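You operate a simulated robot arm through the tools that you are given. There is no shell and no other tool.

Carry out the task below with a simulated robot arm. There is one attempt and no reset: what you move stays moved.

## Task
Leak-test the clamped valve and put it in the tray the display names.
Fine: shut the bleed, pump to 4 bar or more, press the green TEST button; bleed to 0.0 before you free the clamp.
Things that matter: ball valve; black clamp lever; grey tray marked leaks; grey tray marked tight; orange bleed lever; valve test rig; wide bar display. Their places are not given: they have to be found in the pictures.

The check looks at the end state, three seconds after you hand in, the way a careful person would. Anything else that was tipped, shoved, dropped, spilled or broken makes it a failure.

## Robot
A 6-joint arm with a fingered hand, fixed in place. Base frame: the origin is on the floor under the middle of its stand, x ahead of it, y to its left, z up; the work surface is at about z = 0.784. Units: m, rad, N and s.
With the tool pointing down near the work surface it reaches from about 0.3 to 0.7 m from the base axis. Its first joint turns from -2.897 to 2.897 rad. Payload 4 kg.
The tool frame sits at the grasp point between the pads (the TCP): z along the fingers, y along the line on which they close. The tips reach 0.022 m beyond it. The gripper opens to 0.112 m; its body begins 0.06 m behind the TCP. The gripper is a hand of 4 fingers: y runs from the thumb to the fingers, the wrist lies at [0, 0, -0.218] in the tool frame, and closing takes about 1.5 s.
Orientation is that of the tool frame in the base frame, as a unit quaternion [x, y, z, w]. With the fingers straight down and closing along the base's y, the tool's x points along the base's -x, its y along +y and its z along -z.

## Interface
- The arm moves only by the tool step_arm. Its argument "increments" is a list that holds one entry, the list of rows, each a list of 6 numbers: the shift along the base's x, y, z in m, then the turn, a rotation vector about the base's x, y, z in rad. In form: [[[x, y, z, ax, ay, az], ...]]. A call has 1 to 20 rows; each row is the pose to reach, as a shift and turn from the pose commanded when the call began. "gripper" is the closure, from 0 (fully open) to 1 (shut), set as the call begins (left out, the last holds). Rows are played at 5 a second. More than 0.05 m and 0.15 rad between two rows, or a gripper value outside its range, and nothing of the call is played. Where a pose cannot be reached the arm comes as near as it can. A force on the tool above 50 N (or 10 N above the force at the start of the call, whichever is more), or a blocked arm, ends the call early, and 0.2 s more pass. The fingers move at their own pace (about 0.045 m/s each) and stop on an object; they squeeze with about 31 N. The grip force told is the motor's: it shows also when the fingers shut on nothing. Time passes only in rows, and 0.2 s behind the last, so rows that repeat a pose let the fingers close. It gives the time, the measured TCP pose, the force on the tool (base axes), the opening and the grip force at its end, in the units of the frame above (readings bear some noise), with the torque about the TCP (base axes, N m) and any sound that the robot's microphone picked up.
- Cameras (640 x 400 px; columns grow to the right, rows downward): "scene" is fixed at [0.4021, -0.6498, 1.3888]; the picture's right is [0.94, 0.34, 0.00], its down [0.24, -0.66, -0.71] and it looks along [-0.24, 0.67, -0.71] (base axes); focal length 214 px, centre (320, 200). "wrist" rides on the gripper at [0.069, 0.005, -0.083] in the tool frame; the picture's right is [-0.06, 1.00, 0.00], its down [-0.76, -0.05, -0.64] and it looks along [-0.64, -0.04, 0.77] (tool axes); focal length 243 px, centre (320, 200).
- get_image(camera): a new picture of that camera. It takes no simulated time.
- set_fingers(finger1, finger2, finger3, thumb_bend): sets how far each is bent, from 0 (flat) to 1 (curled in); at 0.3 the hand is open as for a grip, at 0.7 the pads meet at the TCP. One left out holds its place. A second passes; each finger stops where it meets its share of the squeeze, and holds until it gets a number again. A gripper value or a shape takes the hand back. It gives what a move gives, with no picture; readings hold the bend of each and the force on the fingers (four entries, about 0 where the hand has none), thumb and palm.
- grasp_type(shape): the hand has 4 fingers and takes this shape, open, in about a second: jaw (thumb against the fingers, like two jaws); tri (thumb and two fingers); tip (a fingertip pinch); poke (one finger out to press); point (the index stretched); flat (the hand flat); cup (the hand cupped); fist (a fist). The gripper value then closes the fingers along that shape, each until it touches; the sizes above hold for jaw. It gives what a move gives, with no picture.
- pixel_to_xyz(camera, pixels): for up to 12 pixels [column, row] of the newest picture of that camera ("zoom" is the newest enlarged one), the place [x, y, z] in the base frame of the surface seen there, good to about 0.002 m. It takes no simulated time.
- inspect(camera, box): a new picture of the part [left, top, right, bottom] of that camera's present view, enlarged. It takes no simulated time.
- close_job(): hands the job in; it is judged then, once.

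Unless the task says otherwise, let go and move clear before handing in.

The tools are called after "Emit:" by a JSON object that holds its "method" and its "body". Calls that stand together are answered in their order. step_arm: Moves the arm, as the interface text tells. Its arguments: {"type":"object","properties":{"increments":{"type":"array","items":{"type":"array","items":{"type":"array","items":{"type":"number"}}}},"gripper":{"type":"number"}},"required":["increments"]} The other tools are called the same way: grasp_type (shape) gives the hand a shape; set_fingers (finger1, finger2, finger3, thumb_bend) moves the fingers one by one; get_image (camera) takes a picture; pixel_to_xyz (camera, pixels) gives the place of the surface under pixels of a picture; inspect (camera, box) takes an enlarged picture of a part of a camera's view; close_job () hands the job in.

At the start:

```text
time_s: 0.0
tool_pos: [0.3219, -0.2841, 1.1746]
orientation: [0.0, 1.0, 0.001, 0.0]
force: [-0.4, -0.3, 0.3]
wrist_torque: [0.01, 0.03, 0.0]
grip_width: 0.1121
finger_force: 0.0
shape: jaw
bend: [0.3, 0.3, 0.3, 0.3]
finger forces: [0.0, 0.1, 0.0, 0.0, 0.0, 0.1]
```

scene: 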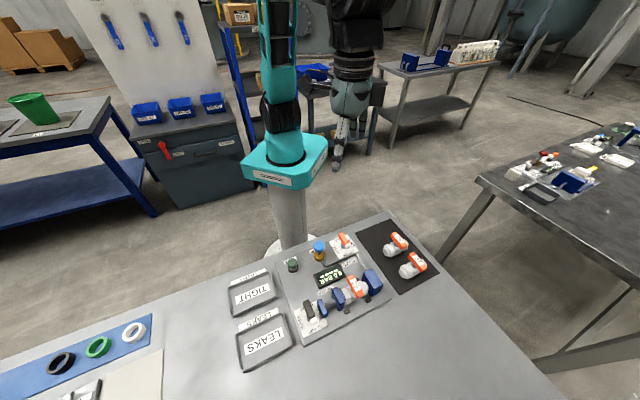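
wrist: 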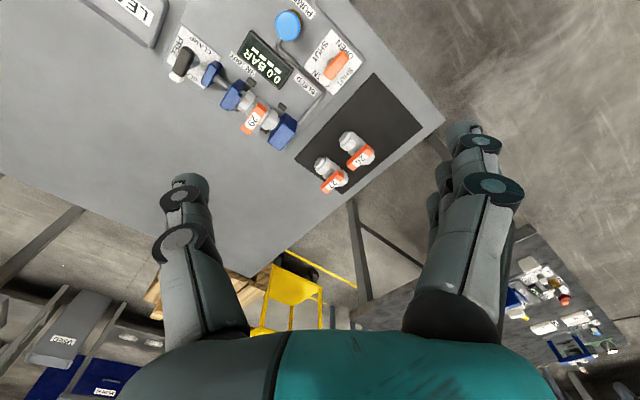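

The scene picture shows the rig around pixels (280-390, 235-340) with two trays TIGHT (255,292) and LEAKS (265,342); I'll enlarge the rig to see the details.

Emit:
{"method": "inspect", "body": {"camera": "scene", "box": [270, 220, 400, 345]}}

Emit:
{"method": "inspect", "body": {"camera": "wrist", "box": [150, 0, 390, 170]}}

```text
3.20 times, centred on (335, 282) of scene
```

zoom: 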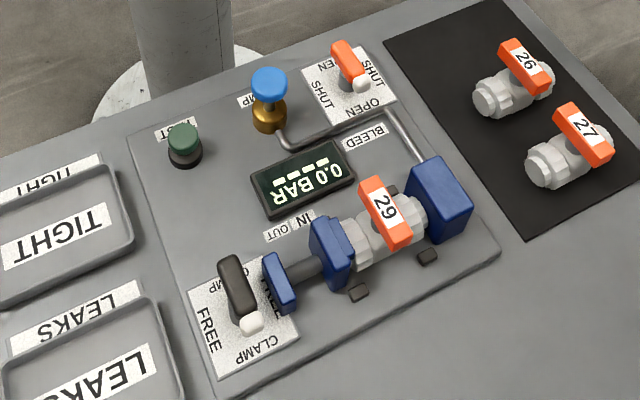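

```text
2.35 times, centred on (270, 85) of wrist
```

zoom: 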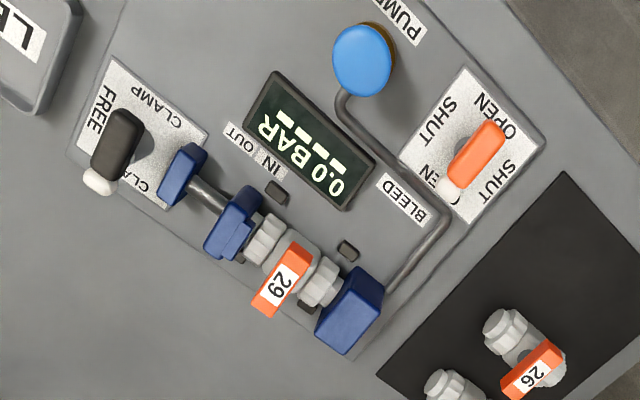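

The enlarged pictures show the green TEST button, blue pump knob, bleed lever with OPEN/SHUT plate, and the clamped valve 29; I'll measure places and look at the bleed and clamp plates closely.

Emit:
{"method": "inspect", "body": {"camera": "scene", "box": [325, 225, 365, 265]}}

Emit:
{"method": "inspect", "body": {"camera": "wrist", "box": [295, 20, 365, 100]}}

Emit:
{"method": "inspect", "body": {"camera": "wrist", "box": [160, 10, 300, 130]}}

Emit:
{"method": "inspect", "body": {"camera": "scene", "box": [270, 220, 400, 345]}}

Emit:
{"method": "pixel_to_xyz", "body": {"camera": "zoom", "pixels": [[183, 137], [186, 158], [268, 85], [268, 115], [347, 62], [358, 85], [232, 280], [250, 324], [385, 212], [278, 285], [330, 250], [440, 195]]}}

```text
10.00 times, centred on (345, 245) of scene
```

zoom: 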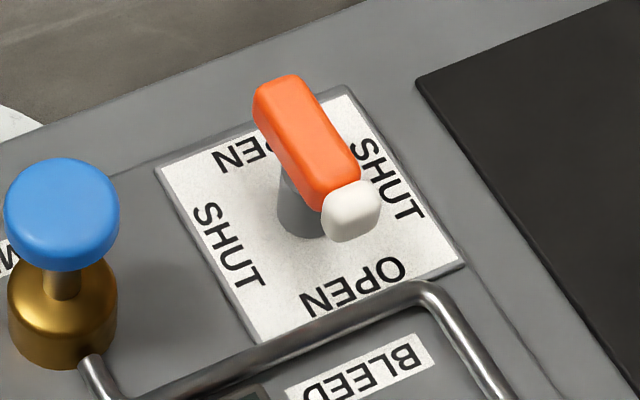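

```text
5.00 times, centred on (330, 60) of wrist
```

zoom: 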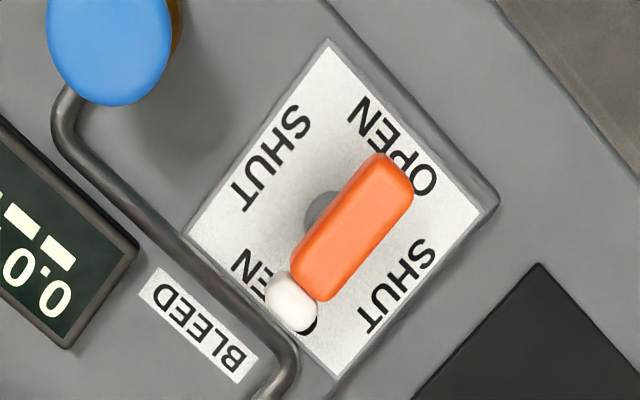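

```text
3.33 times, centred on (230, 70) of wrist
```

zoom: 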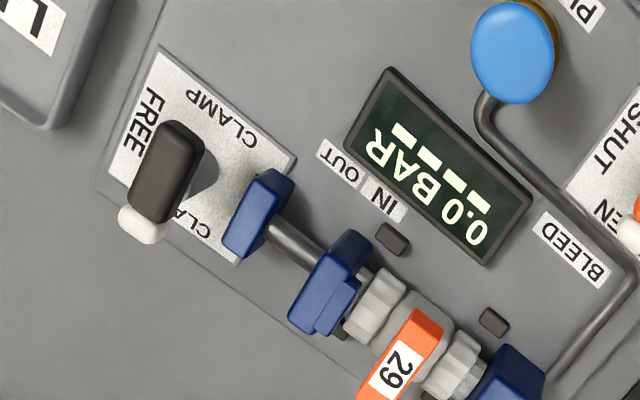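

```text
3.20 times, centred on (335, 282) of scene
```

zoom: 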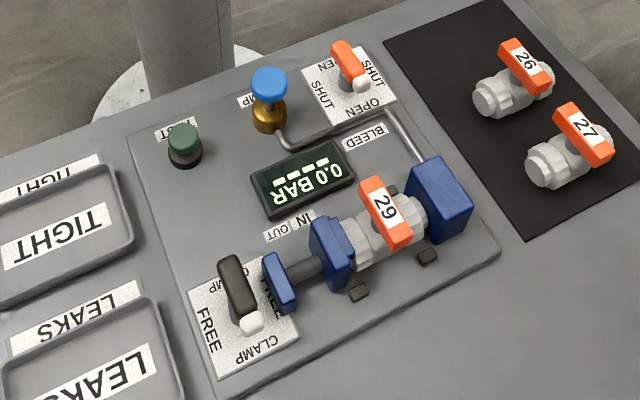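

```text
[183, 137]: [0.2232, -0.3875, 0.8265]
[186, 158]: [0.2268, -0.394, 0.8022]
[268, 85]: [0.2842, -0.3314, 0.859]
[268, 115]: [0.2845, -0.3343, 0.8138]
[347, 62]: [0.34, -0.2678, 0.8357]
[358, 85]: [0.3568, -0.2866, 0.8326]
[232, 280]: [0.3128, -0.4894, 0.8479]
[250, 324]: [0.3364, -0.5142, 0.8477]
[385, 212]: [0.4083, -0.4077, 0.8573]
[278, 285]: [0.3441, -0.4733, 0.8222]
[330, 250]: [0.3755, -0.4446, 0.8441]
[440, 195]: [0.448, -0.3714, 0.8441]
```

The white end of the bleed lever points to OPEN at zoom pixel (350,210) and the clamp's white end points to CLAMP; I'll measure the lever geometry precisely.

Emit:
{"method": "inspect", "body": {"camera": "scene", "box": [325, 225, 365, 265]}}

Emit:
{"method": "pixel_to_xyz", "body": {"camera": "zoom", "pixels": [[275, 95], [300, 150], [335, 185], [350, 200], [285, 215], [235, 150], [380, 165], [240, 245], [380, 270], [60, 200], [60, 340], [400, 300]]}}

Emit:
{"method": "inspect", "body": {"camera": "scene", "box": [300, 290, 340, 340]}}

Emit:
{"method": "pixel_to_xyz", "body": {"camera": "zoom", "pixels": [[150, 100], [200, 200], [220, 300], [320, 330], [200, 260], [320, 200]]}}

```text
10.00 times, centred on (345, 245) of scene
```

zoom: 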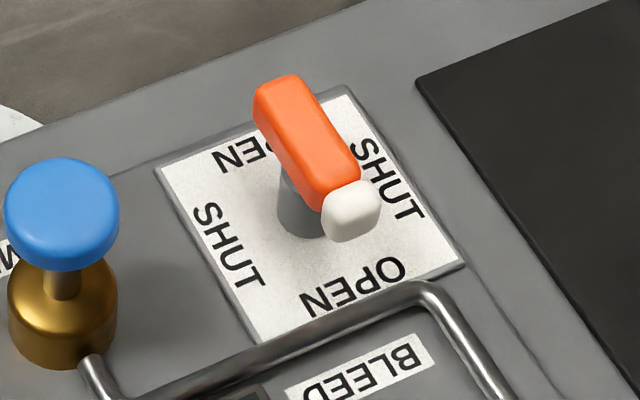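

```text
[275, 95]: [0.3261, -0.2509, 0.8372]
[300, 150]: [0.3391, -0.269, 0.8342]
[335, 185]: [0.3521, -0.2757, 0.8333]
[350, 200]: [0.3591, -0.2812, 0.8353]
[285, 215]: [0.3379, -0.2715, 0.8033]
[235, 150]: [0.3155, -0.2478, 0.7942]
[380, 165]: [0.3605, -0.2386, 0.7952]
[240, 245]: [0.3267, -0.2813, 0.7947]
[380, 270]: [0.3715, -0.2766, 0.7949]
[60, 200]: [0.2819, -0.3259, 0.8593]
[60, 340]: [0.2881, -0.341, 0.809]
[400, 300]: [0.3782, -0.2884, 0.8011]
```

```text
8.00 times, centred on (320, 315) of scene
```

zoom: 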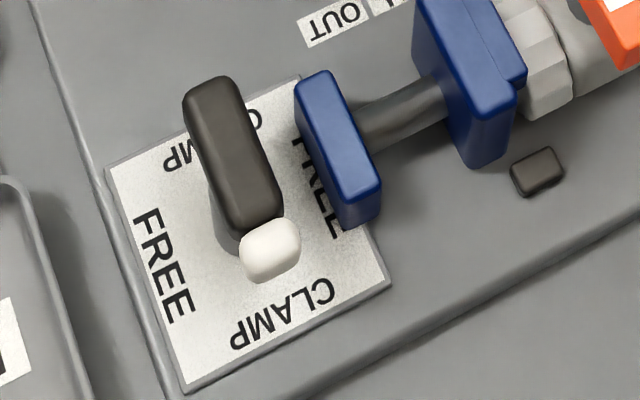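

```text
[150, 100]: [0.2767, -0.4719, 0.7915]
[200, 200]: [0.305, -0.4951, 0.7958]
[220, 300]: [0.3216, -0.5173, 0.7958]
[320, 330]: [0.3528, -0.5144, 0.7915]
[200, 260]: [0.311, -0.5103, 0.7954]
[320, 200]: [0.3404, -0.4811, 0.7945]
```

The bleed lever spans about (0.325,-0.250) to (0.362,-0.286) at z≈0.835, pivot near (0.343,-0.268). I'll take the poke shape while up high and look at where the finger sits.

Emit:
{"method": "grasp_type", "body": {"shape": "poke"}}

Emit:
{"method": "get_image", "body": {"camera": "wrist"}}

Emit:
{"method": "get_image", "body": {"camera": "scene"}}

```text
time_s: 0.9
tool_pos: [0.3208, -0.2851, 1.1742]
orientation: [0.0, 1.0, 0.001, 0.0]
force: [-0.5, -0.8, -1.5]
wrist_torque: [0.02, -0.01, 0.0]
grip_width: 0.0
finger_force: 0.1
shape: poke
bend: [1.0, 1.0, 1.0, 0.47]
finger forces: [0.0, 0.1, 0.0, 0.0, 0.0, 0.0]
```

```text
taken
```

wrist: 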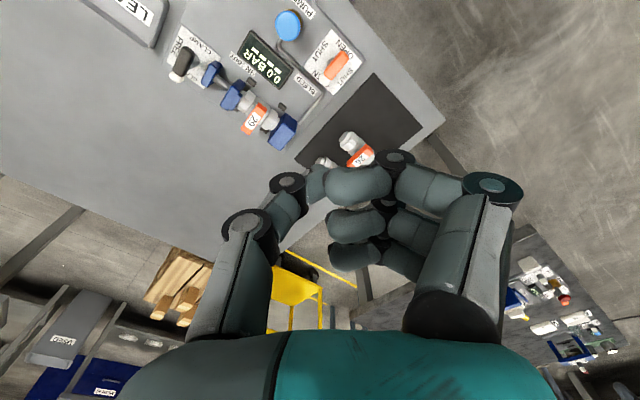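

```text
taken
```

scene: 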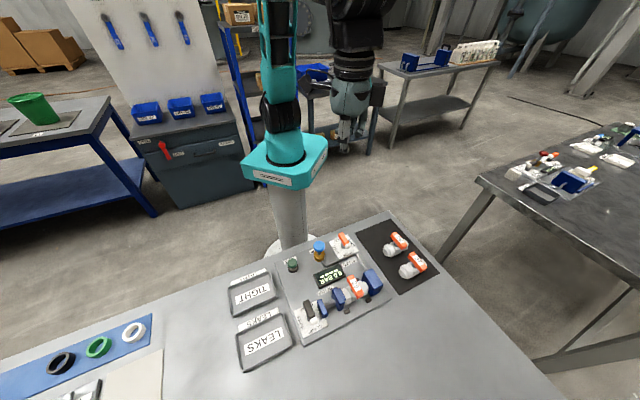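

The wrist picture shows the fingers curled and the thumb at left; I'll enlarge this and measure where the tip lies.

Emit:
{"method": "inspect", "body": {"camera": "wrist", "box": [180, 130, 540, 355]}}

Emit:
{"method": "inspect", "body": {"camera": "scene", "box": [310, 60, 400, 170]}}

```text
1.78 times, centred on (360, 242) of wrist
```

zoom: 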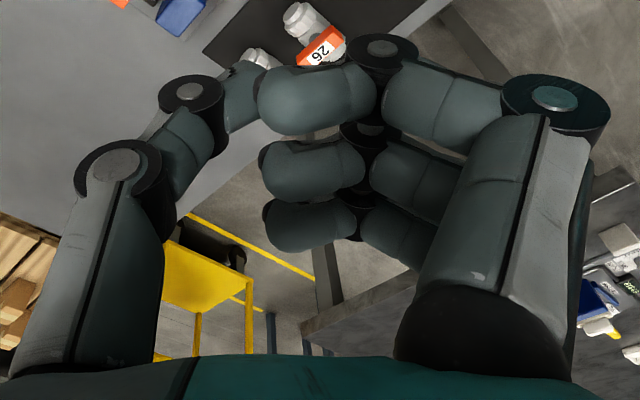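

```text
3.64 times, centred on (355, 115) of scene
```

zoom: 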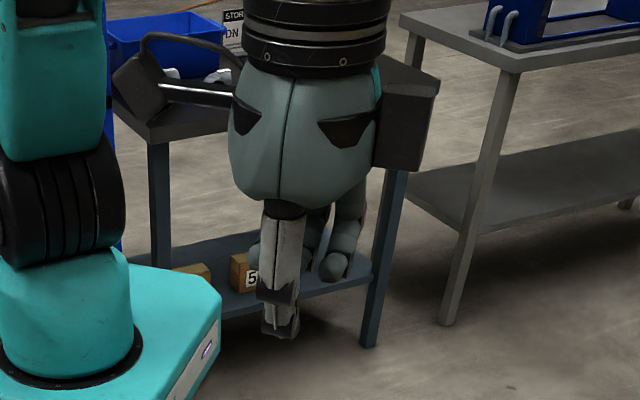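

The scene zoom shows the thumb as the lowest part at zoom pixel (282,330); I'll measure the tip.

Emit:
{"method": "pixel_to_xyz", "body": {"camera": "zoom", "pixels": [[265, 330], [280, 335], [290, 335], [297, 320], [280, 320], [280, 290], [280, 240], [335, 270], [345, 240]]}}

Emit:
{"method": "pixel_to_xyz", "body": {"camera": "wrist", "pixels": [[318, 180], [310, 185], [300, 185], [288, 182], [280, 205], [360, 185]]}}

```text
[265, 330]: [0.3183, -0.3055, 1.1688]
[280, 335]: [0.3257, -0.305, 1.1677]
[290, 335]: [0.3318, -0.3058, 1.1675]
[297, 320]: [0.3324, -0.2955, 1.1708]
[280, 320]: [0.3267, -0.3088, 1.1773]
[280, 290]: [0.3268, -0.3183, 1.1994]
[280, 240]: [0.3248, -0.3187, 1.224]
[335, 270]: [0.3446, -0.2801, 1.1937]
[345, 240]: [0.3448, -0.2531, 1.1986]
```

```text
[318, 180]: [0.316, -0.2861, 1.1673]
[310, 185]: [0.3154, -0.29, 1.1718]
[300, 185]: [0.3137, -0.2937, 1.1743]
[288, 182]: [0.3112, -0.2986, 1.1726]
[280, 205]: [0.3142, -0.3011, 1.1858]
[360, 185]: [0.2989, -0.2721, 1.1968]
```

The thumb tip in poke is near the TCP (about 8 mm beyond it), with curled fingers some 2.5 cm higher. I'll check the point shape for comparison.

Emit:
{"method": "grasp_type", "body": {"shape": "point"}}

Emit:
{"method": "inspect", "body": {"camera": "wrist", "box": [180, 90, 540, 355]}}

Emit:
{"method": "inspect", "body": {"camera": "scene", "box": [310, 60, 400, 170]}}

Emit:
{"method": "pixel_to_xyz", "body": {"camera": "zoom", "pixels": [[280, 320], [280, 290], [335, 270], [345, 240]]}}

```text
time_s: 1.8
tool_pos: [0.3217, -0.2846, 1.1745]
orientation: [0.0, 1.0, 0.002, 0.001]
force: [-0.6, -0.3, -1.2]
wrist_torque: [-0.01, -0.02, -0.02]
grip_width: 0.1059
finger_force: 0.0
shape: point
bend: [0.31, 1.0, 1.0, 0.55]
finger forces: [0.0, 0.1, 0.0, 0.1, 0.1, 0.0]
```

```text
1.51 times, centred on (360, 222) of wrist
```

zoom: 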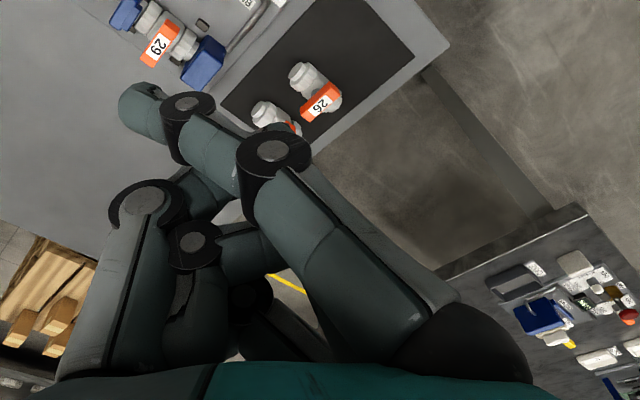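

```text
3.64 times, centred on (355, 115) of scene
```

zoom: 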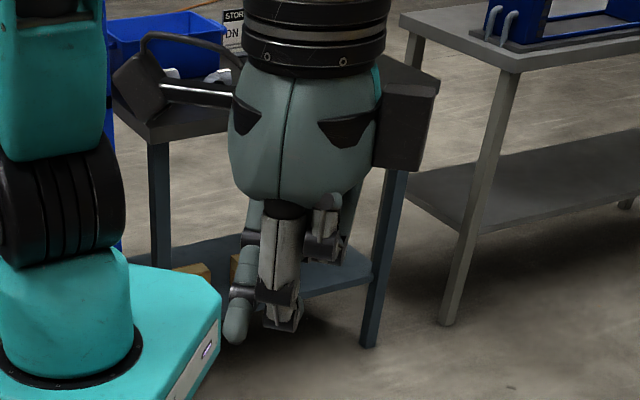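

```text
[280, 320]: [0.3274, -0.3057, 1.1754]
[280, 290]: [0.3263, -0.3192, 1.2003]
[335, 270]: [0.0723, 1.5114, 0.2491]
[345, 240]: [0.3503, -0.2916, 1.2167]
```

Point bends inward and is less useful; jaw suits turning the bleed lever. I'll go back to jaw and move above the bleed lever pivot (0.343,-0.268), turned -45° about z so the jaws close across the bar.

Emit:
{"method": "grasp_type", "body": {"shape": "jaw"}}

Emit:
{"method": "step_arm", "body": {"increments": [[[0.003, 0.002, -0.03, 0, 0, -0.131], [0.007, 0.005, -0.06, 0, 0, -0.262], [0.011, 0.008, -0.1, 0, 0, -0.393], [0.015, 0.011, -0.14, 0, 0, -0.524], [0.019, 0.014, -0.18, 0, 0, -0.655], [0.0213, 0.0166, -0.2145, 0, 0, -0.785], [0.0213, 0.0166, -0.2145, 0, 0, -0.785]]], "gripper": 0.5}}

Emit:
{"method": "get_image", "body": {"camera": "wrist"}}

Emit:
{"method": "get_image", "body": {"camera": "scene"}}

```text
time_s: 2.7
tool_pos: [0.3216, -0.2843, 1.1735]
orientation: [0.0, 1.0, 0.001, 0.0]
force: [0.0, 0.0, 0.7]
wrist_torque: [-0.01, -0.01, 0.02]
grip_width: 0.1119
finger_force: 0.1
shape: jaw
bend: [0.3, 0.3, 0.3, 0.3]
finger forces: [0.0, 0.1, 0.0, 0.0, 0.0, 0.1]
```

```text
time_s: 4.3
tool_pos: [0.3442, -0.2683, 0.9594]
orientation: [0.383, 0.924, 0.0, 0.0]
force: [-1.4, 0.5, -0.5]
wrist_torque: [0.0, -0.01, -0.01]
grip_width: 0.0568
finger_force: 0.0
shape: jaw
bend: [0.72, 0.72, 0.72, 0.7]
finger forces: [0.0, 0.0, 0.0, 0.0, 0.0, 0.0]
```

```text
taken
```

wrist: 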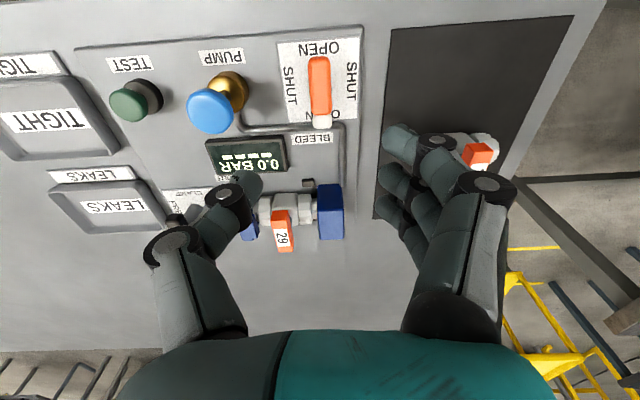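

```text
taken
```

scene: 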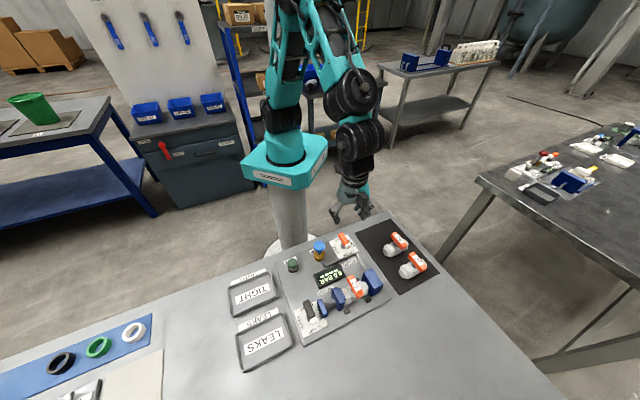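

The lever appears at wrist pixels (320,60)-(322,125), aligned vertically, so the jaw axis is across it. I'll measure its ends from this view.

Emit:
{"method": "inspect", "body": {"camera": "wrist", "box": [240, 20, 400, 140]}}

Emit:
{"method": "pixel_to_xyz", "body": {"camera": "wrist", "pixels": [[318, 58], [319, 80], [321, 100], [322, 112], [322, 124], [310, 80], [329, 80], [210, 105], [130, 104], [290, 130]]}}

```text
3.33 times, centred on (320, 80) of wrist
```

zoom: 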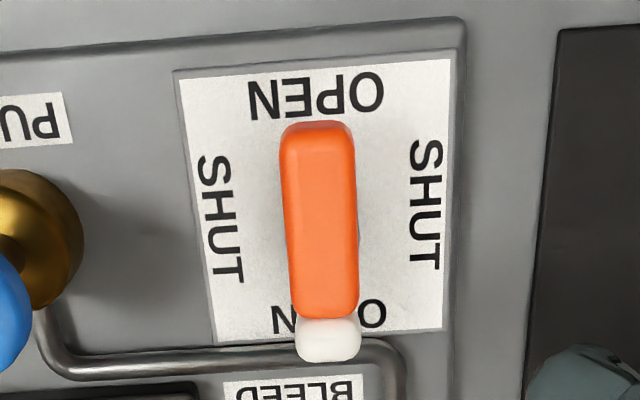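

```text
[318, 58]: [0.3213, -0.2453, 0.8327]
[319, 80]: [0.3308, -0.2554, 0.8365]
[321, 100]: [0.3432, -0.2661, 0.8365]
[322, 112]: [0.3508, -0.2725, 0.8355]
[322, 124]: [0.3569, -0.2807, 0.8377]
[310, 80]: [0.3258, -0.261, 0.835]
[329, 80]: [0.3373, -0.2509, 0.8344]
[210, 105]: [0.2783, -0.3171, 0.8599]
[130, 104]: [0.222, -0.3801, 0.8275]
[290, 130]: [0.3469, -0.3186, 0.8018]
```

The lever centre is at about (0.340,-0.264), top z 0.8365, and 16 mm wide, exactly on the 45° line. I'll descend to z 0.87 first and check the clearance to the pump knob.

Emit:
{"method": "step_arm", "body": {"increments": [[[-0.003, 0.004, -0.03, 0, 0, 0], [-0.003, 0.004, -0.06, 0, 0, 0], [-0.003, 0.004, -0.09, 0, 0, 0], [-0.003, 0.004, -0.09, 0, 0, 0]]]}}

Emit:
{"method": "get_image", "body": {"camera": "wrist"}}

Emit:
{"method": "inspect", "body": {"camera": "scene", "box": [290, 180, 420, 290]}}

```text
time_s: 5.3
tool_pos: [0.3415, -0.2641, 0.8699]
orientation: [0.383, 0.924, 0.001, 0.0]
force: [0.8, 0.0, -0.2]
wrist_torque: [0.0, 0.02, -0.03]
grip_width: 0.057
finger_force: 0.1
shape: jaw
bend: [0.72, 0.72, 0.72, 0.7]
finger forces: [0.0, 0.0, 0.0, 0.0, 0.1, 0.1]
```

```text
taken
```

wrist: 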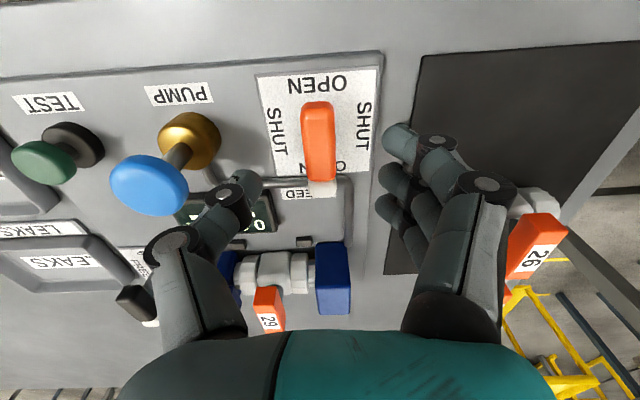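

```text
3.64 times, centred on (355, 235) of scene
```

zoom: 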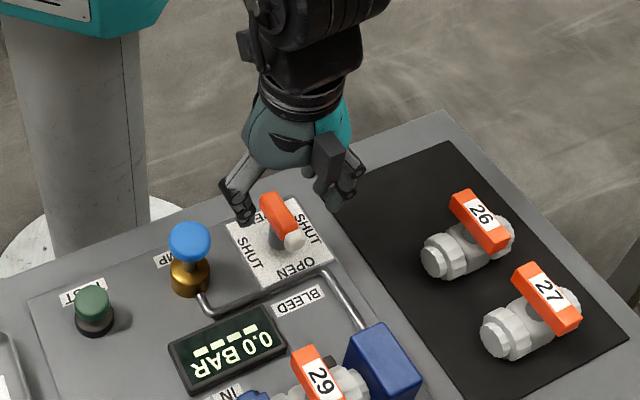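

The jaws straddle the lever (thumb at zoom (240,205), fingers at (335,195)) with the pump knob clear of the thumb. I'll check the thumb's outer place against the knob before going lower.

Emit:
{"method": "pixel_to_xyz", "body": {"camera": "wrist", "pixels": [[165, 245], [205, 225], [228, 192], [250, 182], [225, 210], [188, 180], [180, 200], [400, 138], [395, 180], [390, 210]]}}

```text
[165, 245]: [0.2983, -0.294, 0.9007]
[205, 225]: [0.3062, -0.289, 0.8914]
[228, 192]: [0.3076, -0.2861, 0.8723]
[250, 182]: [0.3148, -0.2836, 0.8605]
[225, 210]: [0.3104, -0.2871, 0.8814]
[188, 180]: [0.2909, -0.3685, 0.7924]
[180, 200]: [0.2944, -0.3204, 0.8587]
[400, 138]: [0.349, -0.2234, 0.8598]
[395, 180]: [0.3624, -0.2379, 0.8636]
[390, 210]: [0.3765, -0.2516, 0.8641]
```

The thumb's outermost part stays about 0.055 m from the lever centre, inside the 0.066 m to the knob edge. I'll go down to z 0.833 and then close on the lever.

Emit:
{"method": "step_arm", "body": {"increments": [[[-0.001, 0, -0.02, 0, 0, 0], [-0.001, 0, -0.037, 0, 0, 0], [-0.001, 0, -0.037, 0, 0, 0]]]}}

Emit:
{"method": "step_arm", "body": {"increments": [[[0, 0, 0, 0, 0, 0], [0, 0, 0, 0, 0, 0], [0, 0, 0, 0, 0, 0], [0, 0, 0, 0, 0, 0], [0, 0, 0, 0, 0, 0]]], "gripper": 0.82}}

Emit:
{"method": "inspect", "body": {"camera": "scene", "box": [290, 180, 420, 290]}}

Emit:
{"method": "get_image", "body": {"camera": "wrist"}}

```text
time_s: 6.1
tool_pos: [0.339, -0.2639, 0.832]
orientation: [0.383, 0.924, 0.001, 0.0]
force: [1.2, 0.2, -0.3]
wrist_torque: [-0.02, 0.0, 0.0]
grip_width: 0.0569
finger_force: 0.1
shape: jaw
bend: [0.72, 0.72, 0.72, 0.7]
finger forces: [0.0, 0.0, 0.0, 0.0, 0.1, 0.1]
```

```text
time_s: 7.3
tool_pos: [0.3391, -0.2637, 0.8337]
orientation: [0.382, 0.924, 0.001, 0.0]
force: [1.0, 0.4, -0.9]
wrist_torque: [-0.04, 0.01, -0.02]
grip_width: 0.0208
finger_force: 0.1
shape: jaw
bend: [0.73, 0.73, 0.73, 0.7]
finger forces: [0.1, 0.4, 0.1, 0.0, 0.1, 0.0]
```

```text
3.64 times, centred on (355, 235) of scene
```

zoom: 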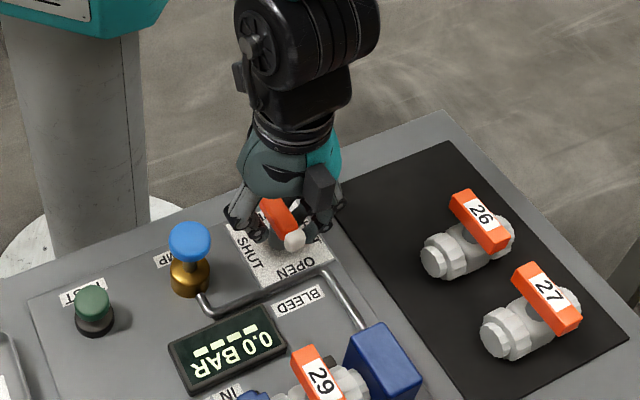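

```text
taken
```

wrist: 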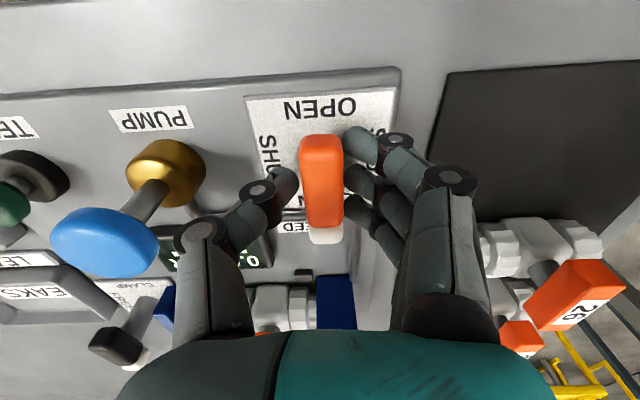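

The lever is straddled with a 21 mm opening and little play (thumb pixel (285,185), fingers (360,150-210)). I'll close firmly and turn 90° counter-clockwise towards SHUT.

Emit:
{"method": "step_arm", "body": {"increments": [[[0, 0, 0, 0, 0, 0], [0, 0, 0, 0, 0, 0], [0, 0, 0, 0, 0, 0], [0, 0, 0, 0, 0, 0]]], "gripper": 0.9}}

Emit:
{"method": "step_arm", "body": {"increments": [[[0, 0, 0, 0, 0, 0.1], [0, 0, 0, 0, 0, 0.2], [0, 0, 0, 0, 0, 0.3], [0, 0, 0, 0, 0, 0.4], [0, 0, 0, 0, 0, 0.5]]]}}

Emit:
{"method": "inspect", "body": {"camera": "scene", "box": [290, 180, 420, 290]}}

```text
time_s: 8.3
tool_pos: [0.3393, -0.2633, 0.8325]
orientation: [0.383, 0.924, 0.0, 0.001]
force: [1.8, 4.0, -3.0]
wrist_torque: [0.05, -0.06, -0.03]
grip_width: 0.0128
finger_force: 30.9
shape: jaw
bend: [0.72, 0.72, 0.72, 0.7]
finger forces: [10.0, 10.3, 10.0, 0.0, 26.5, 0.0]
```

```text
time_s: 9.5
tool_pos: [0.3403, -0.2646, 0.8338]
orientation: [0.142, 0.99, 0.0, 0.001]
force: [10.4, -1.8, -9.8]
wrist_torque: [-0.29, -0.18, -1.08]
grip_width: 0.0123
finger_force: 31.0
shape: jaw
bend: [0.66, 0.71, 0.73, 0.7]
finger forces: [16.7, 22.0, 6.8, 0.1, 39.4, 0.0]
```

```text
3.64 times, centred on (355, 235) of scene
```

zoom: 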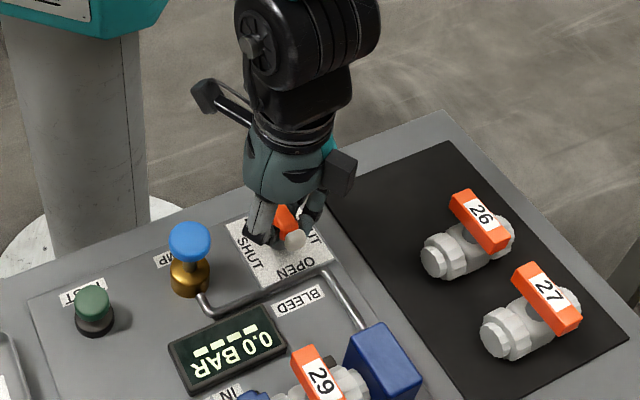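

The torque rose to -1.1 N m and the white end stayed at zoom (293,240), so the lever is against a stop in this direction. I'll turn back and go clockwise instead.

Emit:
{"method": "step_arm", "body": {"increments": [[[0, 0, 0, 0, 0, -0.12], [0, 0, 0, 0, 0, -0.24], [0, 0, 0, 0, 0, -0.36], [0, 0, 0, 0, 0, -0.5], [0, 0, 0, 0, 0, -0.6], [0, 0, 0, 0, 0, -0.7], [0, 0, 0, 0, 0, -0.8]]]}}

Emit:
{"method": "inspect", "body": {"camera": "scene", "box": [290, 180, 420, 290]}}

```text
time_s: 11.1
tool_pos: [0.3383, -0.2637, 0.8326]
orientation: [0.516, 0.856, 0.002, 0.0]
force: [7.3, 6.9, -5.3]
wrist_torque: [-0.13, -0.1, 0.08]
grip_width: 0.0125
finger_force: 30.5
shape: jaw
bend: [0.68, 0.72, 0.73, 0.7]
finger forces: [14.1, 11.9, 10.5, 0.0, 25.3, 0.0]
```

```text
3.64 times, centred on (355, 235) of scene
```

zoom: 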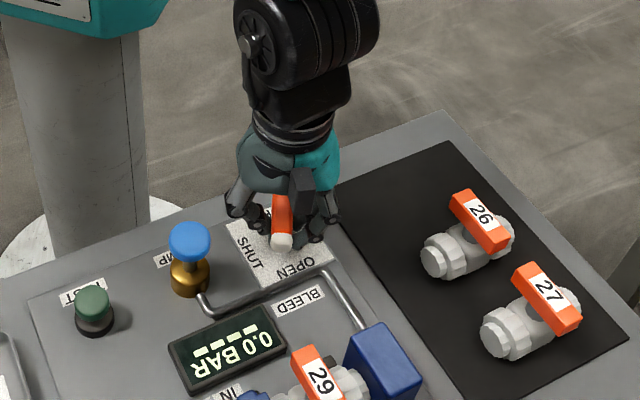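

The lever turns freely clockwise (torque 0.08, white end now at (282,240)). I'll go on with the remaining 1.27 rad.

Emit:
{"method": "step_arm", "body": {"increments": [[[0, 0, 0, 0, 0, -0.127], [0, 0, 0, 0, 0, -0.254], [0, 0, 0, 0, 0, -0.381], [0, 0, 0, 0, 0, -0.508], [0, 0, 0, 0, 0, -0.635], [0, 0, 0, 0, 0, -0.762], [0, 0, 0, 0, 0, -0.889], [0, 0, 0, 0, 0, -1.016], [0, 0, 0, 0, 0, -1.143], [0, 0, 0, 0, 0, -1.271]]]}}

Emit:
{"method": "inspect", "body": {"camera": "scene", "box": [290, 180, 420, 290]}}

Emit:
{"method": "get_image", "body": {"camera": "wrist"}}

```text
time_s: 13.3
tool_pos: [0.3406, -0.2636, 0.8326]
orientation: [0.924, 0.381, 0.0, 0.002]
force: [8.0, 11.0, 4.1]
wrist_torque: [0.14, 0.03, 0.38]
grip_width: 0.0132
finger_force: 30.8
shape: jaw
bend: [0.71, 0.72, 0.72, 0.7]
finger forces: [9.3, 8.9, 12.5, 0.0, 34.6, 0.1]
```

```text
3.64 times, centred on (355, 235) of scene
```

zoom: 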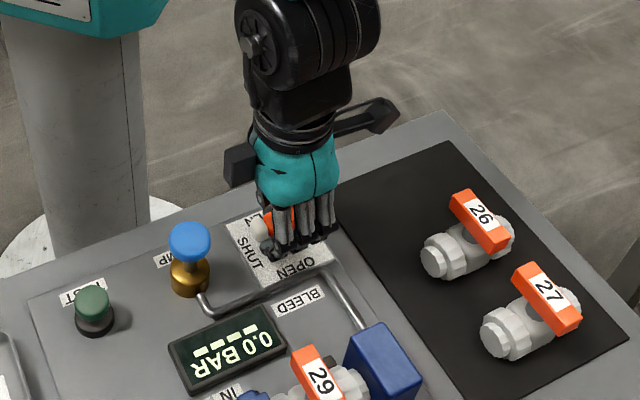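

```text
taken
```

wrist: 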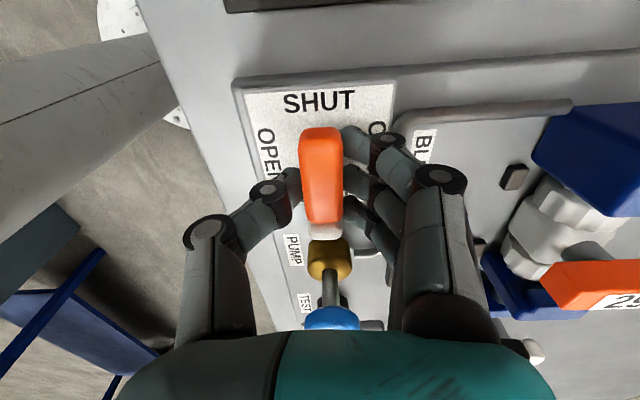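

The white end now points at SHUT toward the pump and the torque rose to 0.38, so it is near its stop. I'll press 0.1 rad further to seat it, come back, and open the hand.

Emit:
{"method": "step_arm", "body": {"increments": [[[0, 0, 0, 0, 0, -0.05], [0, 0, 0, 0, 0, -0.1], [0, 0, 0, 0, 0, -0.1]]]}}

Emit:
{"method": "step_arm", "body": {"increments": [[[0, 0, 0, 0, 0, 0.08], [0, 0, 0, 0, 0, 0.08], [0, 0, 0, 0, 0, 0.08], [0, 0, 0, 0, 0, 0.08]]], "gripper": 0.6}}

Emit:
{"method": "step_arm", "body": {"increments": [[[0, 0, 0.03, 0, 0, 0], [0, 0, 0.06, 0, 0, 0], [0, 0, 0.1, 0, 0, 0], [0, 0, 0.1, 0, 0, 0]]]}}

Emit:
{"method": "inspect", "body": {"camera": "scene", "box": [290, 180, 420, 290]}}

Emit:
{"method": "get_image", "body": {"camera": "wrist"}}

```text
time_s: 14.1
tool_pos: [0.3384, -0.2633, 0.8326]
orientation: [0.942, 0.335, 0.0, 0.001]
force: [9.5, 6.9, 3.1]
wrist_torque: [0.11, 0.0, 0.47]
grip_width: 0.0134
finger_force: 30.5
shape: jaw
bend: [0.71, 0.72, 0.72, 0.7]
finger forces: [8.9, 9.8, 14.0, 0.0, 33.3, 0.1]
```

```text
time_s: 15.1
tool_pos: [0.3388, -0.2631, 0.8337]
orientation: [0.928, 0.373, 0.0, 0.0]
force: [-0.5, 0.3, -0.7]
wrist_torque: [0.04, 0.01, 0.0]
grip_width: 0.0439
finger_force: 0.0
shape: jaw
bend: [0.73, 0.73, 0.73, 0.7]
finger forces: [0.0, 0.2, 0.1, 0.0, 0.0, 0.0]
```

```text
time_s: 16.1
tool_pos: [0.3396, -0.2635, 0.9337]
orientation: [0.928, 0.374, 0.0, 0.001]
force: [-0.7, 0.4, -0.7]
wrist_torque: [0.06, 0.02, -0.03]
grip_width: 0.0444
finger_force: 0.1
shape: jaw
bend: [0.73, 0.73, 0.73, 0.7]
finger forces: [0.1, 0.0, 0.1, 0.1, 0.0, 0.0]
```

```text
3.64 times, centred on (355, 235) of scene
```

zoom: 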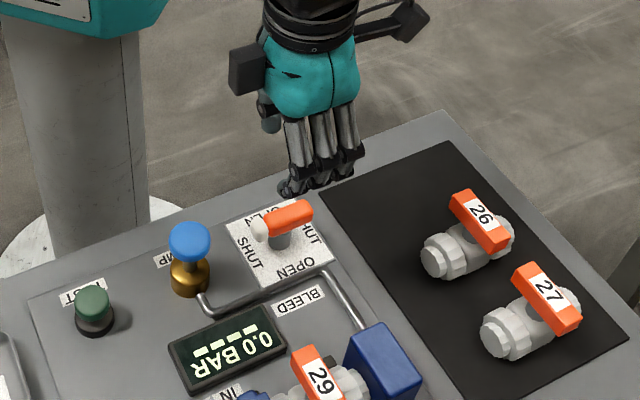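

```text
taken
```

wrist: 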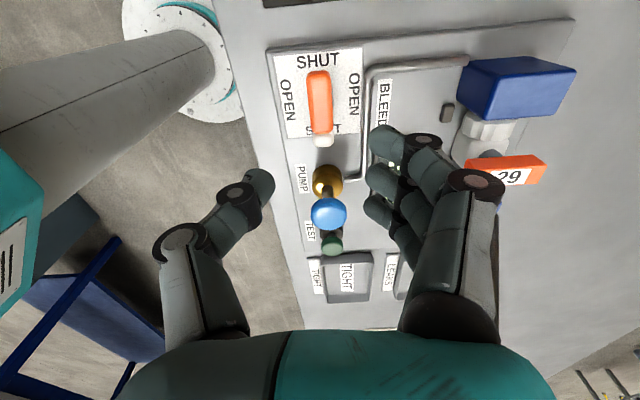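

The lever's white end now points to SHUT at zoom (255,228) and the hand is clear. Next I'll measure the pump knob and the TEST button again, then move over the pump with the poke shape.

Emit:
{"method": "inspect", "body": {"camera": "scene", "box": [275, 230, 335, 280]}}

Emit:
{"method": "pixel_to_xyz", "body": {"camera": "zoom", "pixels": [[475, 95], [475, 70], [475, 125], [430, 95], [522, 95], [475, 210], [180, 270], [180, 250], [150, 270], [210, 270], [185, 325], [475, 160]]}}

Emit:
{"method": "step_arm", "body": {"increments": [[[-0.02, -0.03, 0, 0, 0, 0], [-0.04, -0.055, 0, 0, 0, 0], [-0.051, -0.067, 0, 0, 0, 0], [-0.051, -0.067, 0, 0, 0, 0]]]}}

Emit:
{"method": "grasp_type", "body": {"shape": "poke"}}

Emit:
{"method": "inspect", "body": {"camera": "scene", "box": [270, 170, 380, 280]}}

Emit:
{"method": "get_image", "body": {"camera": "wrist"}}

```text
8.00 times, centred on (305, 255) of scene
```

zoom: 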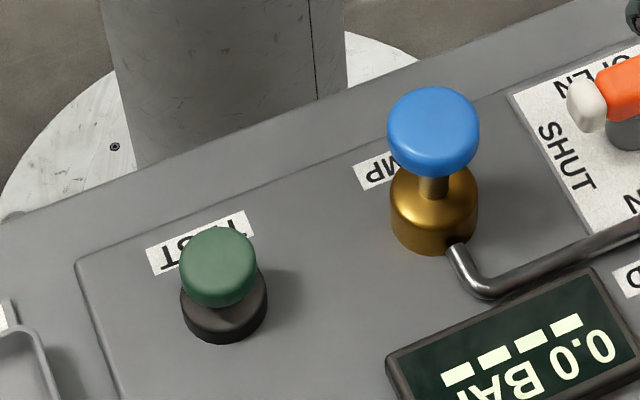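

```text
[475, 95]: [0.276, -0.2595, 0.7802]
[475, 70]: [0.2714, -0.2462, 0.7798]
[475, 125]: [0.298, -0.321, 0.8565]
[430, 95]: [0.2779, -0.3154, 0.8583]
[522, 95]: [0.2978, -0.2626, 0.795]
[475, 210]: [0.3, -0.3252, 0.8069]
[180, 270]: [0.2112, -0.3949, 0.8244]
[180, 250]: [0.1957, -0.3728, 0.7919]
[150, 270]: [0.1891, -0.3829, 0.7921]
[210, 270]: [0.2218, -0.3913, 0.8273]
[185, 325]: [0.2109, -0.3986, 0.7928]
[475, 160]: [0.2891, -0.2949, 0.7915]
```

```text
time_s: 17.1
tool_pos: [0.287, -0.3331, 0.933]
orientation: [0.928, 0.373, 0.0, 0.0]
force: [0.1, -0.6, 0.2]
wrist_torque: [0.03, -0.03, -0.01]
grip_width: 0.0443
finger_force: 0.0
shape: jaw
bend: [0.73, 0.73, 0.73, 0.7]
finger forces: [0.0, 0.1, 0.0, 0.1, 0.0, 0.0]
```

```text
time_s: 18.0
tool_pos: [0.2878, -0.3314, 0.9339]
orientation: [0.928, 0.373, 0.0, 0.001]
force: [0.0, -0.2, 0.2]
wrist_torque: [-0.05, 0.03, 0.06]
grip_width: 0.0
finger_force: 0.0
shape: poke
bend: [1.0, 1.0, 1.0, 0.47]
finger forces: [0.0, 0.1, 0.0, 0.0, 0.0, 0.0]
```

```text
3.64 times, centred on (325, 225) of scene
```

zoom: 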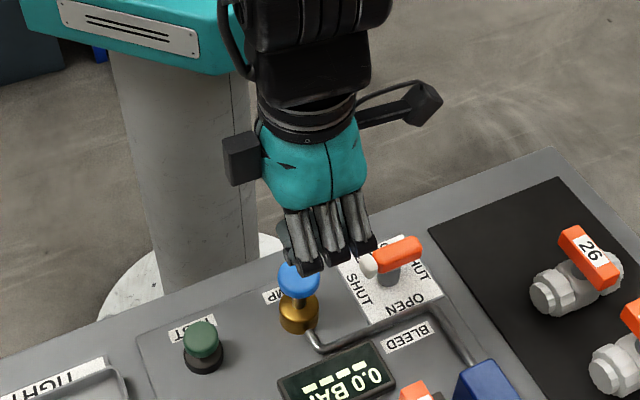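

```text
taken
```

wrist: 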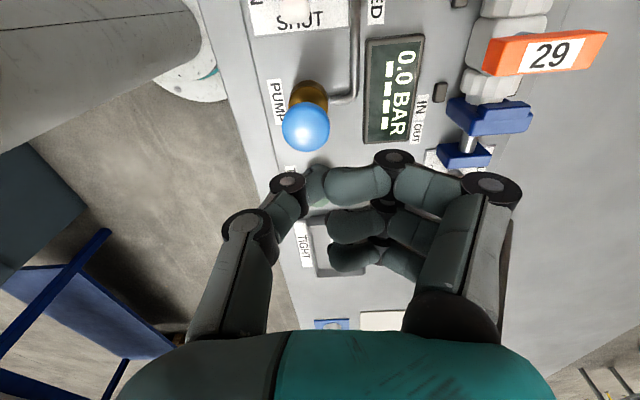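

The knob centre is (0.282,-0.325) at z 0.859 and the thumb tip hangs above it; I'll lower to just above the knob and check the alignment.

Emit:
{"method": "step_arm", "body": {"increments": [[[0.001, 0, -0.03, 0, 0, 0], [0.001, 0, -0.055, 0, 0, 0], [0.001, 0, -0.055, 0, 0, 0]]]}}

Emit:
{"method": "inspect", "body": {"camera": "scene", "box": [290, 200, 360, 270]}}

Emit:
{"method": "get_image", "body": {"camera": "wrist"}}

```text
time_s: 18.8
tool_pos: [0.2888, -0.3303, 0.8782]
orientation: [0.928, 0.374, 0.0, 0.001]
force: [-0.1, 0.8, 1.8]
wrist_torque: [-0.02, 0.01, -0.01]
grip_width: 0.0001
finger_force: 0.0
shape: poke
bend: [1.0, 1.0, 1.0, 0.47]
finger forces: [0.0, 0.0, 0.0, 0.0, 1.5, 0.1]
```

```text
5.71 times, centred on (325, 235) of scene
```

zoom: 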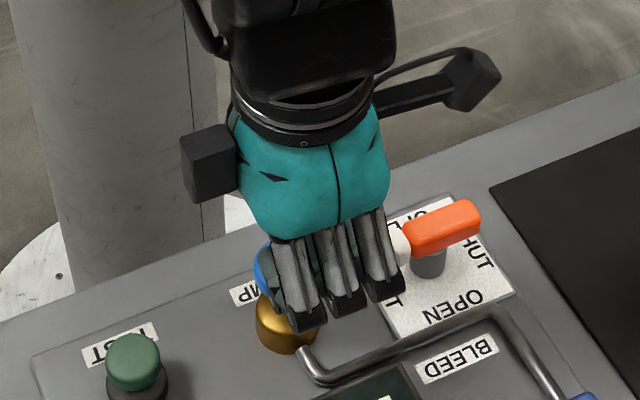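

```text
taken
```

wrist: 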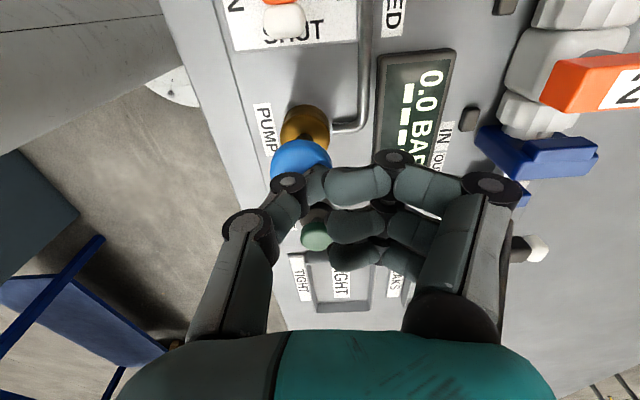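

The thumb force of 1.5 N shows the tip already touches the knob at TCP z 0.878, so the tip is 19 mm beyond the TCP. I'll centre slightly and press down stepwise.

Emit:
{"method": "step_arm", "body": {"increments": [[[-0.002, 0.002, 0.004, 0, 0, 0], [-0.002, 0.002, -0.005, 0, 0, 0], [-0.002, 0.002, -0.01, 0, 0, 0], [-0.002, 0.002, -0.015, 0, 0, 0]]]}}

Emit:
{"method": "inspect", "body": {"camera": "scene", "box": [270, 200, 370, 290]}}

```text
time_s: 19.8
tool_pos: [0.2871, -0.3293, 0.8634]
orientation: [0.928, 0.373, 0.0, 0.001]
force: [0.4, 0.1, 6.0]
wrist_torque: [-0.02, -0.01, 0.0]
grip_width: 0.0
finger_force: 0.0
shape: poke
bend: [1.0, 1.0, 1.0, 0.47]
finger forces: [0.0, 0.0, 0.0, 0.1, 6.2, 0.0]
```

```text
4.44 times, centred on (320, 245) of scene
```

zoom: 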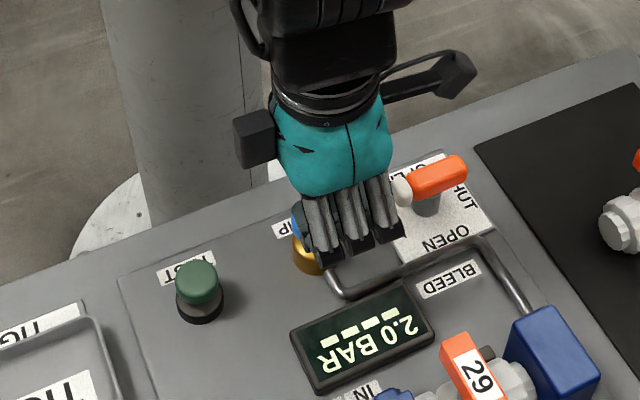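

The display reads 2.0 BAR after that stroke (spring force 6 N). I'll let the knob come up and press again.

Emit:
{"method": "step_arm", "body": {"increments": [[[0, 0, 0.01, 0, 0, 0], [0, 0, 0.022, 0, 0, 0], [0, 0, 0.022, 0, 0, 0], [0, 0, 0.01, 0, 0, 0], [0, 0, 0, 0, 0, 0], [0, 0, 0, 0, 0, 0], [0, 0, 0.01, 0, 0, 0], [0, 0, 0.022, 0, 0, 0], [0, 0, 0.022, 0, 0, 0]]]}}

Emit:
{"method": "inspect", "body": {"camera": "scene", "box": [270, 200, 370, 290]}}

```text
time_s: 21.8
tool_pos: [0.2871, -0.3285, 0.8865]
orientation: [0.927, 0.374, 0.0, 0.001]
force: [0.5, -0.8, 0.8]
wrist_torque: [0.01, 0.02, 0.01]
grip_width: 0.0001
finger_force: 0.1
shape: poke
bend: [1.0, 1.0, 1.0, 0.47]
finger forces: [0.0, 0.0, 0.0, 0.0, 0.1, 0.0]
```

```text
4.44 times, centred on (320, 245) of scene
```

zoom: 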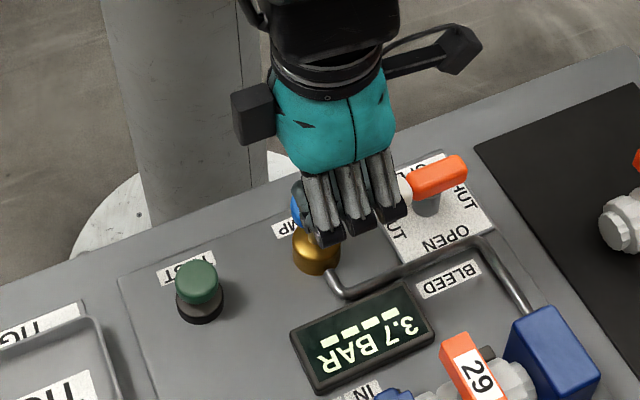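

The display now reads 3.7 BAR. I'll give it one more stroke and read again.

Emit:
{"method": "step_arm", "body": {"increments": [[[0, 0, -0.011, 0, 0, 0], [0, 0, -0.023, 0, 0, 0], [0, 0, -0.023, 0, 0, 0], [0, 0, -0.011, 0, 0, 0], [0, 0, 0, 0, 0, 0]]]}}

Emit:
{"method": "inspect", "body": {"camera": "scene", "box": [270, 200, 370, 290]}}

Emit:
{"method": "step_arm", "body": {"increments": [[[0, 0, 0.02, 0, 0, 0], [0, 0, 0.03, 0, 0, 0]]]}}

Emit:
{"method": "inspect", "body": {"camera": "scene", "box": [270, 200, 370, 290]}}

```text
time_s: 23.0
tool_pos: [0.2867, -0.3297, 0.8861]
orientation: [0.928, 0.373, 0.0, 0.002]
force: [-0.7, -0.3, 0.8]
wrist_torque: [-0.02, 0.0, 0.0]
grip_width: 0.0
finger_force: 0.2
shape: poke
bend: [1.0, 1.0, 1.0, 0.47]
finger forces: [0.0, 0.0, 0.0, 0.0, 0.1, 0.0]
```

```text
4.44 times, centred on (320, 245) of scene
```

zoom: 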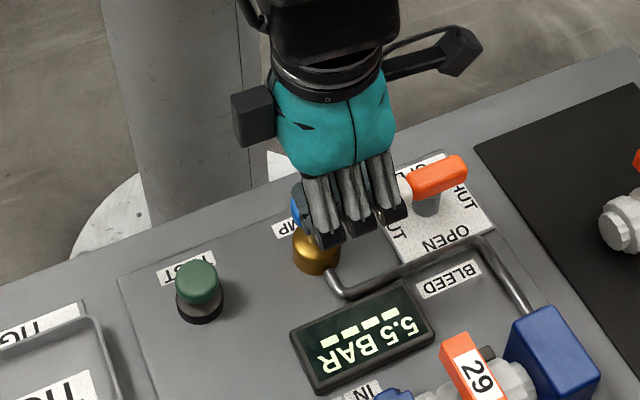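

```text
time_s: 23.6
tool_pos: [0.2885, -0.3285, 0.9162]
orientation: [0.927, 0.374, -0.001, 0.0]
force: [-0.3, -0.4, 0.3]
wrist_torque: [0.01, 0.02, 0.03]
grip_width: 0.0
finger_force: 0.0
shape: poke
bend: [1.0, 1.0, 1.0, 0.47]
finger forces: [0.0, 0.0, 0.0, 0.0, 0.0, 0.1]
```

```text
4.44 times, centred on (320, 245) of scene
```

zoom: 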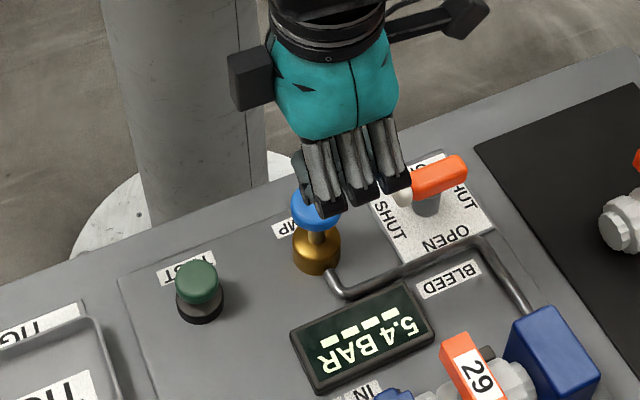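

The pressure reads 5.4 BAR, falling slowly. I'll move straight over to the TEST button (0.2235,-0.386, top 0.8275) and press it.

Emit:
{"method": "step_arm", "body": {"increments": [[[-0.03, -0.031, 0, 0, 0, 0], [-0.0595, -0.061, 0, 0, 0, 0], [-0.0595, -0.061, -0.03, 0, 0, 0], [-0.0595, -0.061, -0.06, 0, 0, 0], [-0.0595, -0.061, -0.07, 0, 0, 0], [-0.0595, -0.061, -0.075, 0, 0, 0], [-0.0595, -0.061, -0.075, 0, 0, 0]]]}}

Emit:
{"method": "inspect", "body": {"camera": "scene", "box": [250, 210, 370, 310]}}

```text
time_s: 25.2
tool_pos: [0.2273, -0.3895, 0.8406]
orientation: [0.928, 0.373, -0.001, 0.001]
force: [-2.9, 1.7, 16.7]
wrist_torque: [-0.04, 0.06, 0.01]
grip_width: 0.0
finger_force: 0.0
shape: poke
bend: [1.0, 1.0, 1.0, 0.47]
finger forces: [0.0, 0.1, 0.1, 0.0, 15.9, 0.0]
heard: click
```

```text
4.00 times, centred on (310, 260) of scene
```

zoom: 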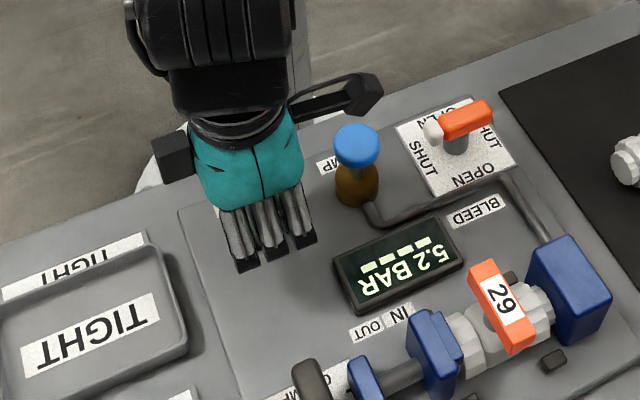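

A click was heard and the display reads 5.2 BAR with dashes. I'll lift off and wait for the verdict.

Emit:
{"method": "step_arm", "body": {"increments": [[[0, 0, 0.02, 0, 0, 0], [0, 0, 0.05, 0, 0, 0], [0, 0, 0.08, 0, 0, 0], [0, 0, 0.08, 0, 0, 0], [0, 0, 0.08, 0, 0, 0]]]}}

Emit:
{"method": "inspect", "body": {"camera": "scene", "box": [250, 210, 370, 310]}}

Emit:
{"method": "step_arm", "body": {"increments": [[[0, 0, 0, 0, 0, 0], [0, 0, 0, 0, 0, 0], [0, 0, 0, 0, 0, 0], [0, 0, 0, 0, 0, 0], [0, 0, 0, 0, 0, 0], [0, 0, 0, 0, 0, 0], [0, 0, 0, 0, 0, 0], [0, 0, 0, 0, 0, 0], [0, 0, 0, 0, 0, 0], [0, 0, 0, 0, 0, 0]]]}}

Emit:
{"method": "inspect", "body": {"camera": "scene", "box": [250, 210, 370, 310]}}

```text
time_s: 26.4
tool_pos: [0.2283, -0.3889, 0.9207]
orientation: [0.928, 0.373, 0.0, 0.001]
force: [0.0, 0.4, -0.7]
wrist_torque: [0.01, 0.01, 0.01]
grip_width: 0.0002
finger_force: 0.0
shape: poke
bend: [1.0, 1.0, 1.0, 0.47]
finger forces: [0.0, 0.0, 0.0, 0.1, 0.0, 0.2]
```

```text
4.00 times, centred on (310, 260) of scene
```

zoom: 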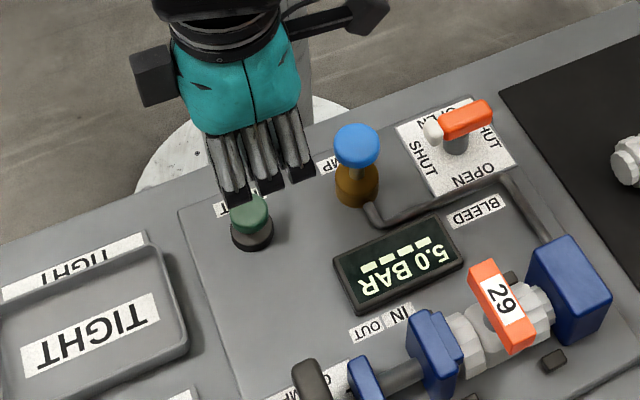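

```text
time_s: 28.6
tool_pos: [0.2278, -0.3896, 0.9212]
orientation: [0.928, 0.373, 0.001, 0.0]
force: [0.6, -0.2, -0.9]
wrist_torque: [-0.01, 0.0, -0.03]
grip_width: 0.0004
finger_force: 0.1
shape: poke
bend: [1.0, 1.0, 1.0, 0.47]
finger forces: [0.0, 0.1, 0.1, 0.0, 0.0, 0.0]
```

```text
4.00 times, centred on (310, 260) of scene
```

zoom: 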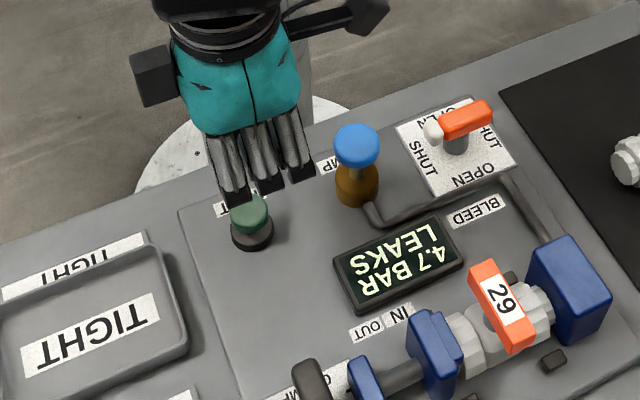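

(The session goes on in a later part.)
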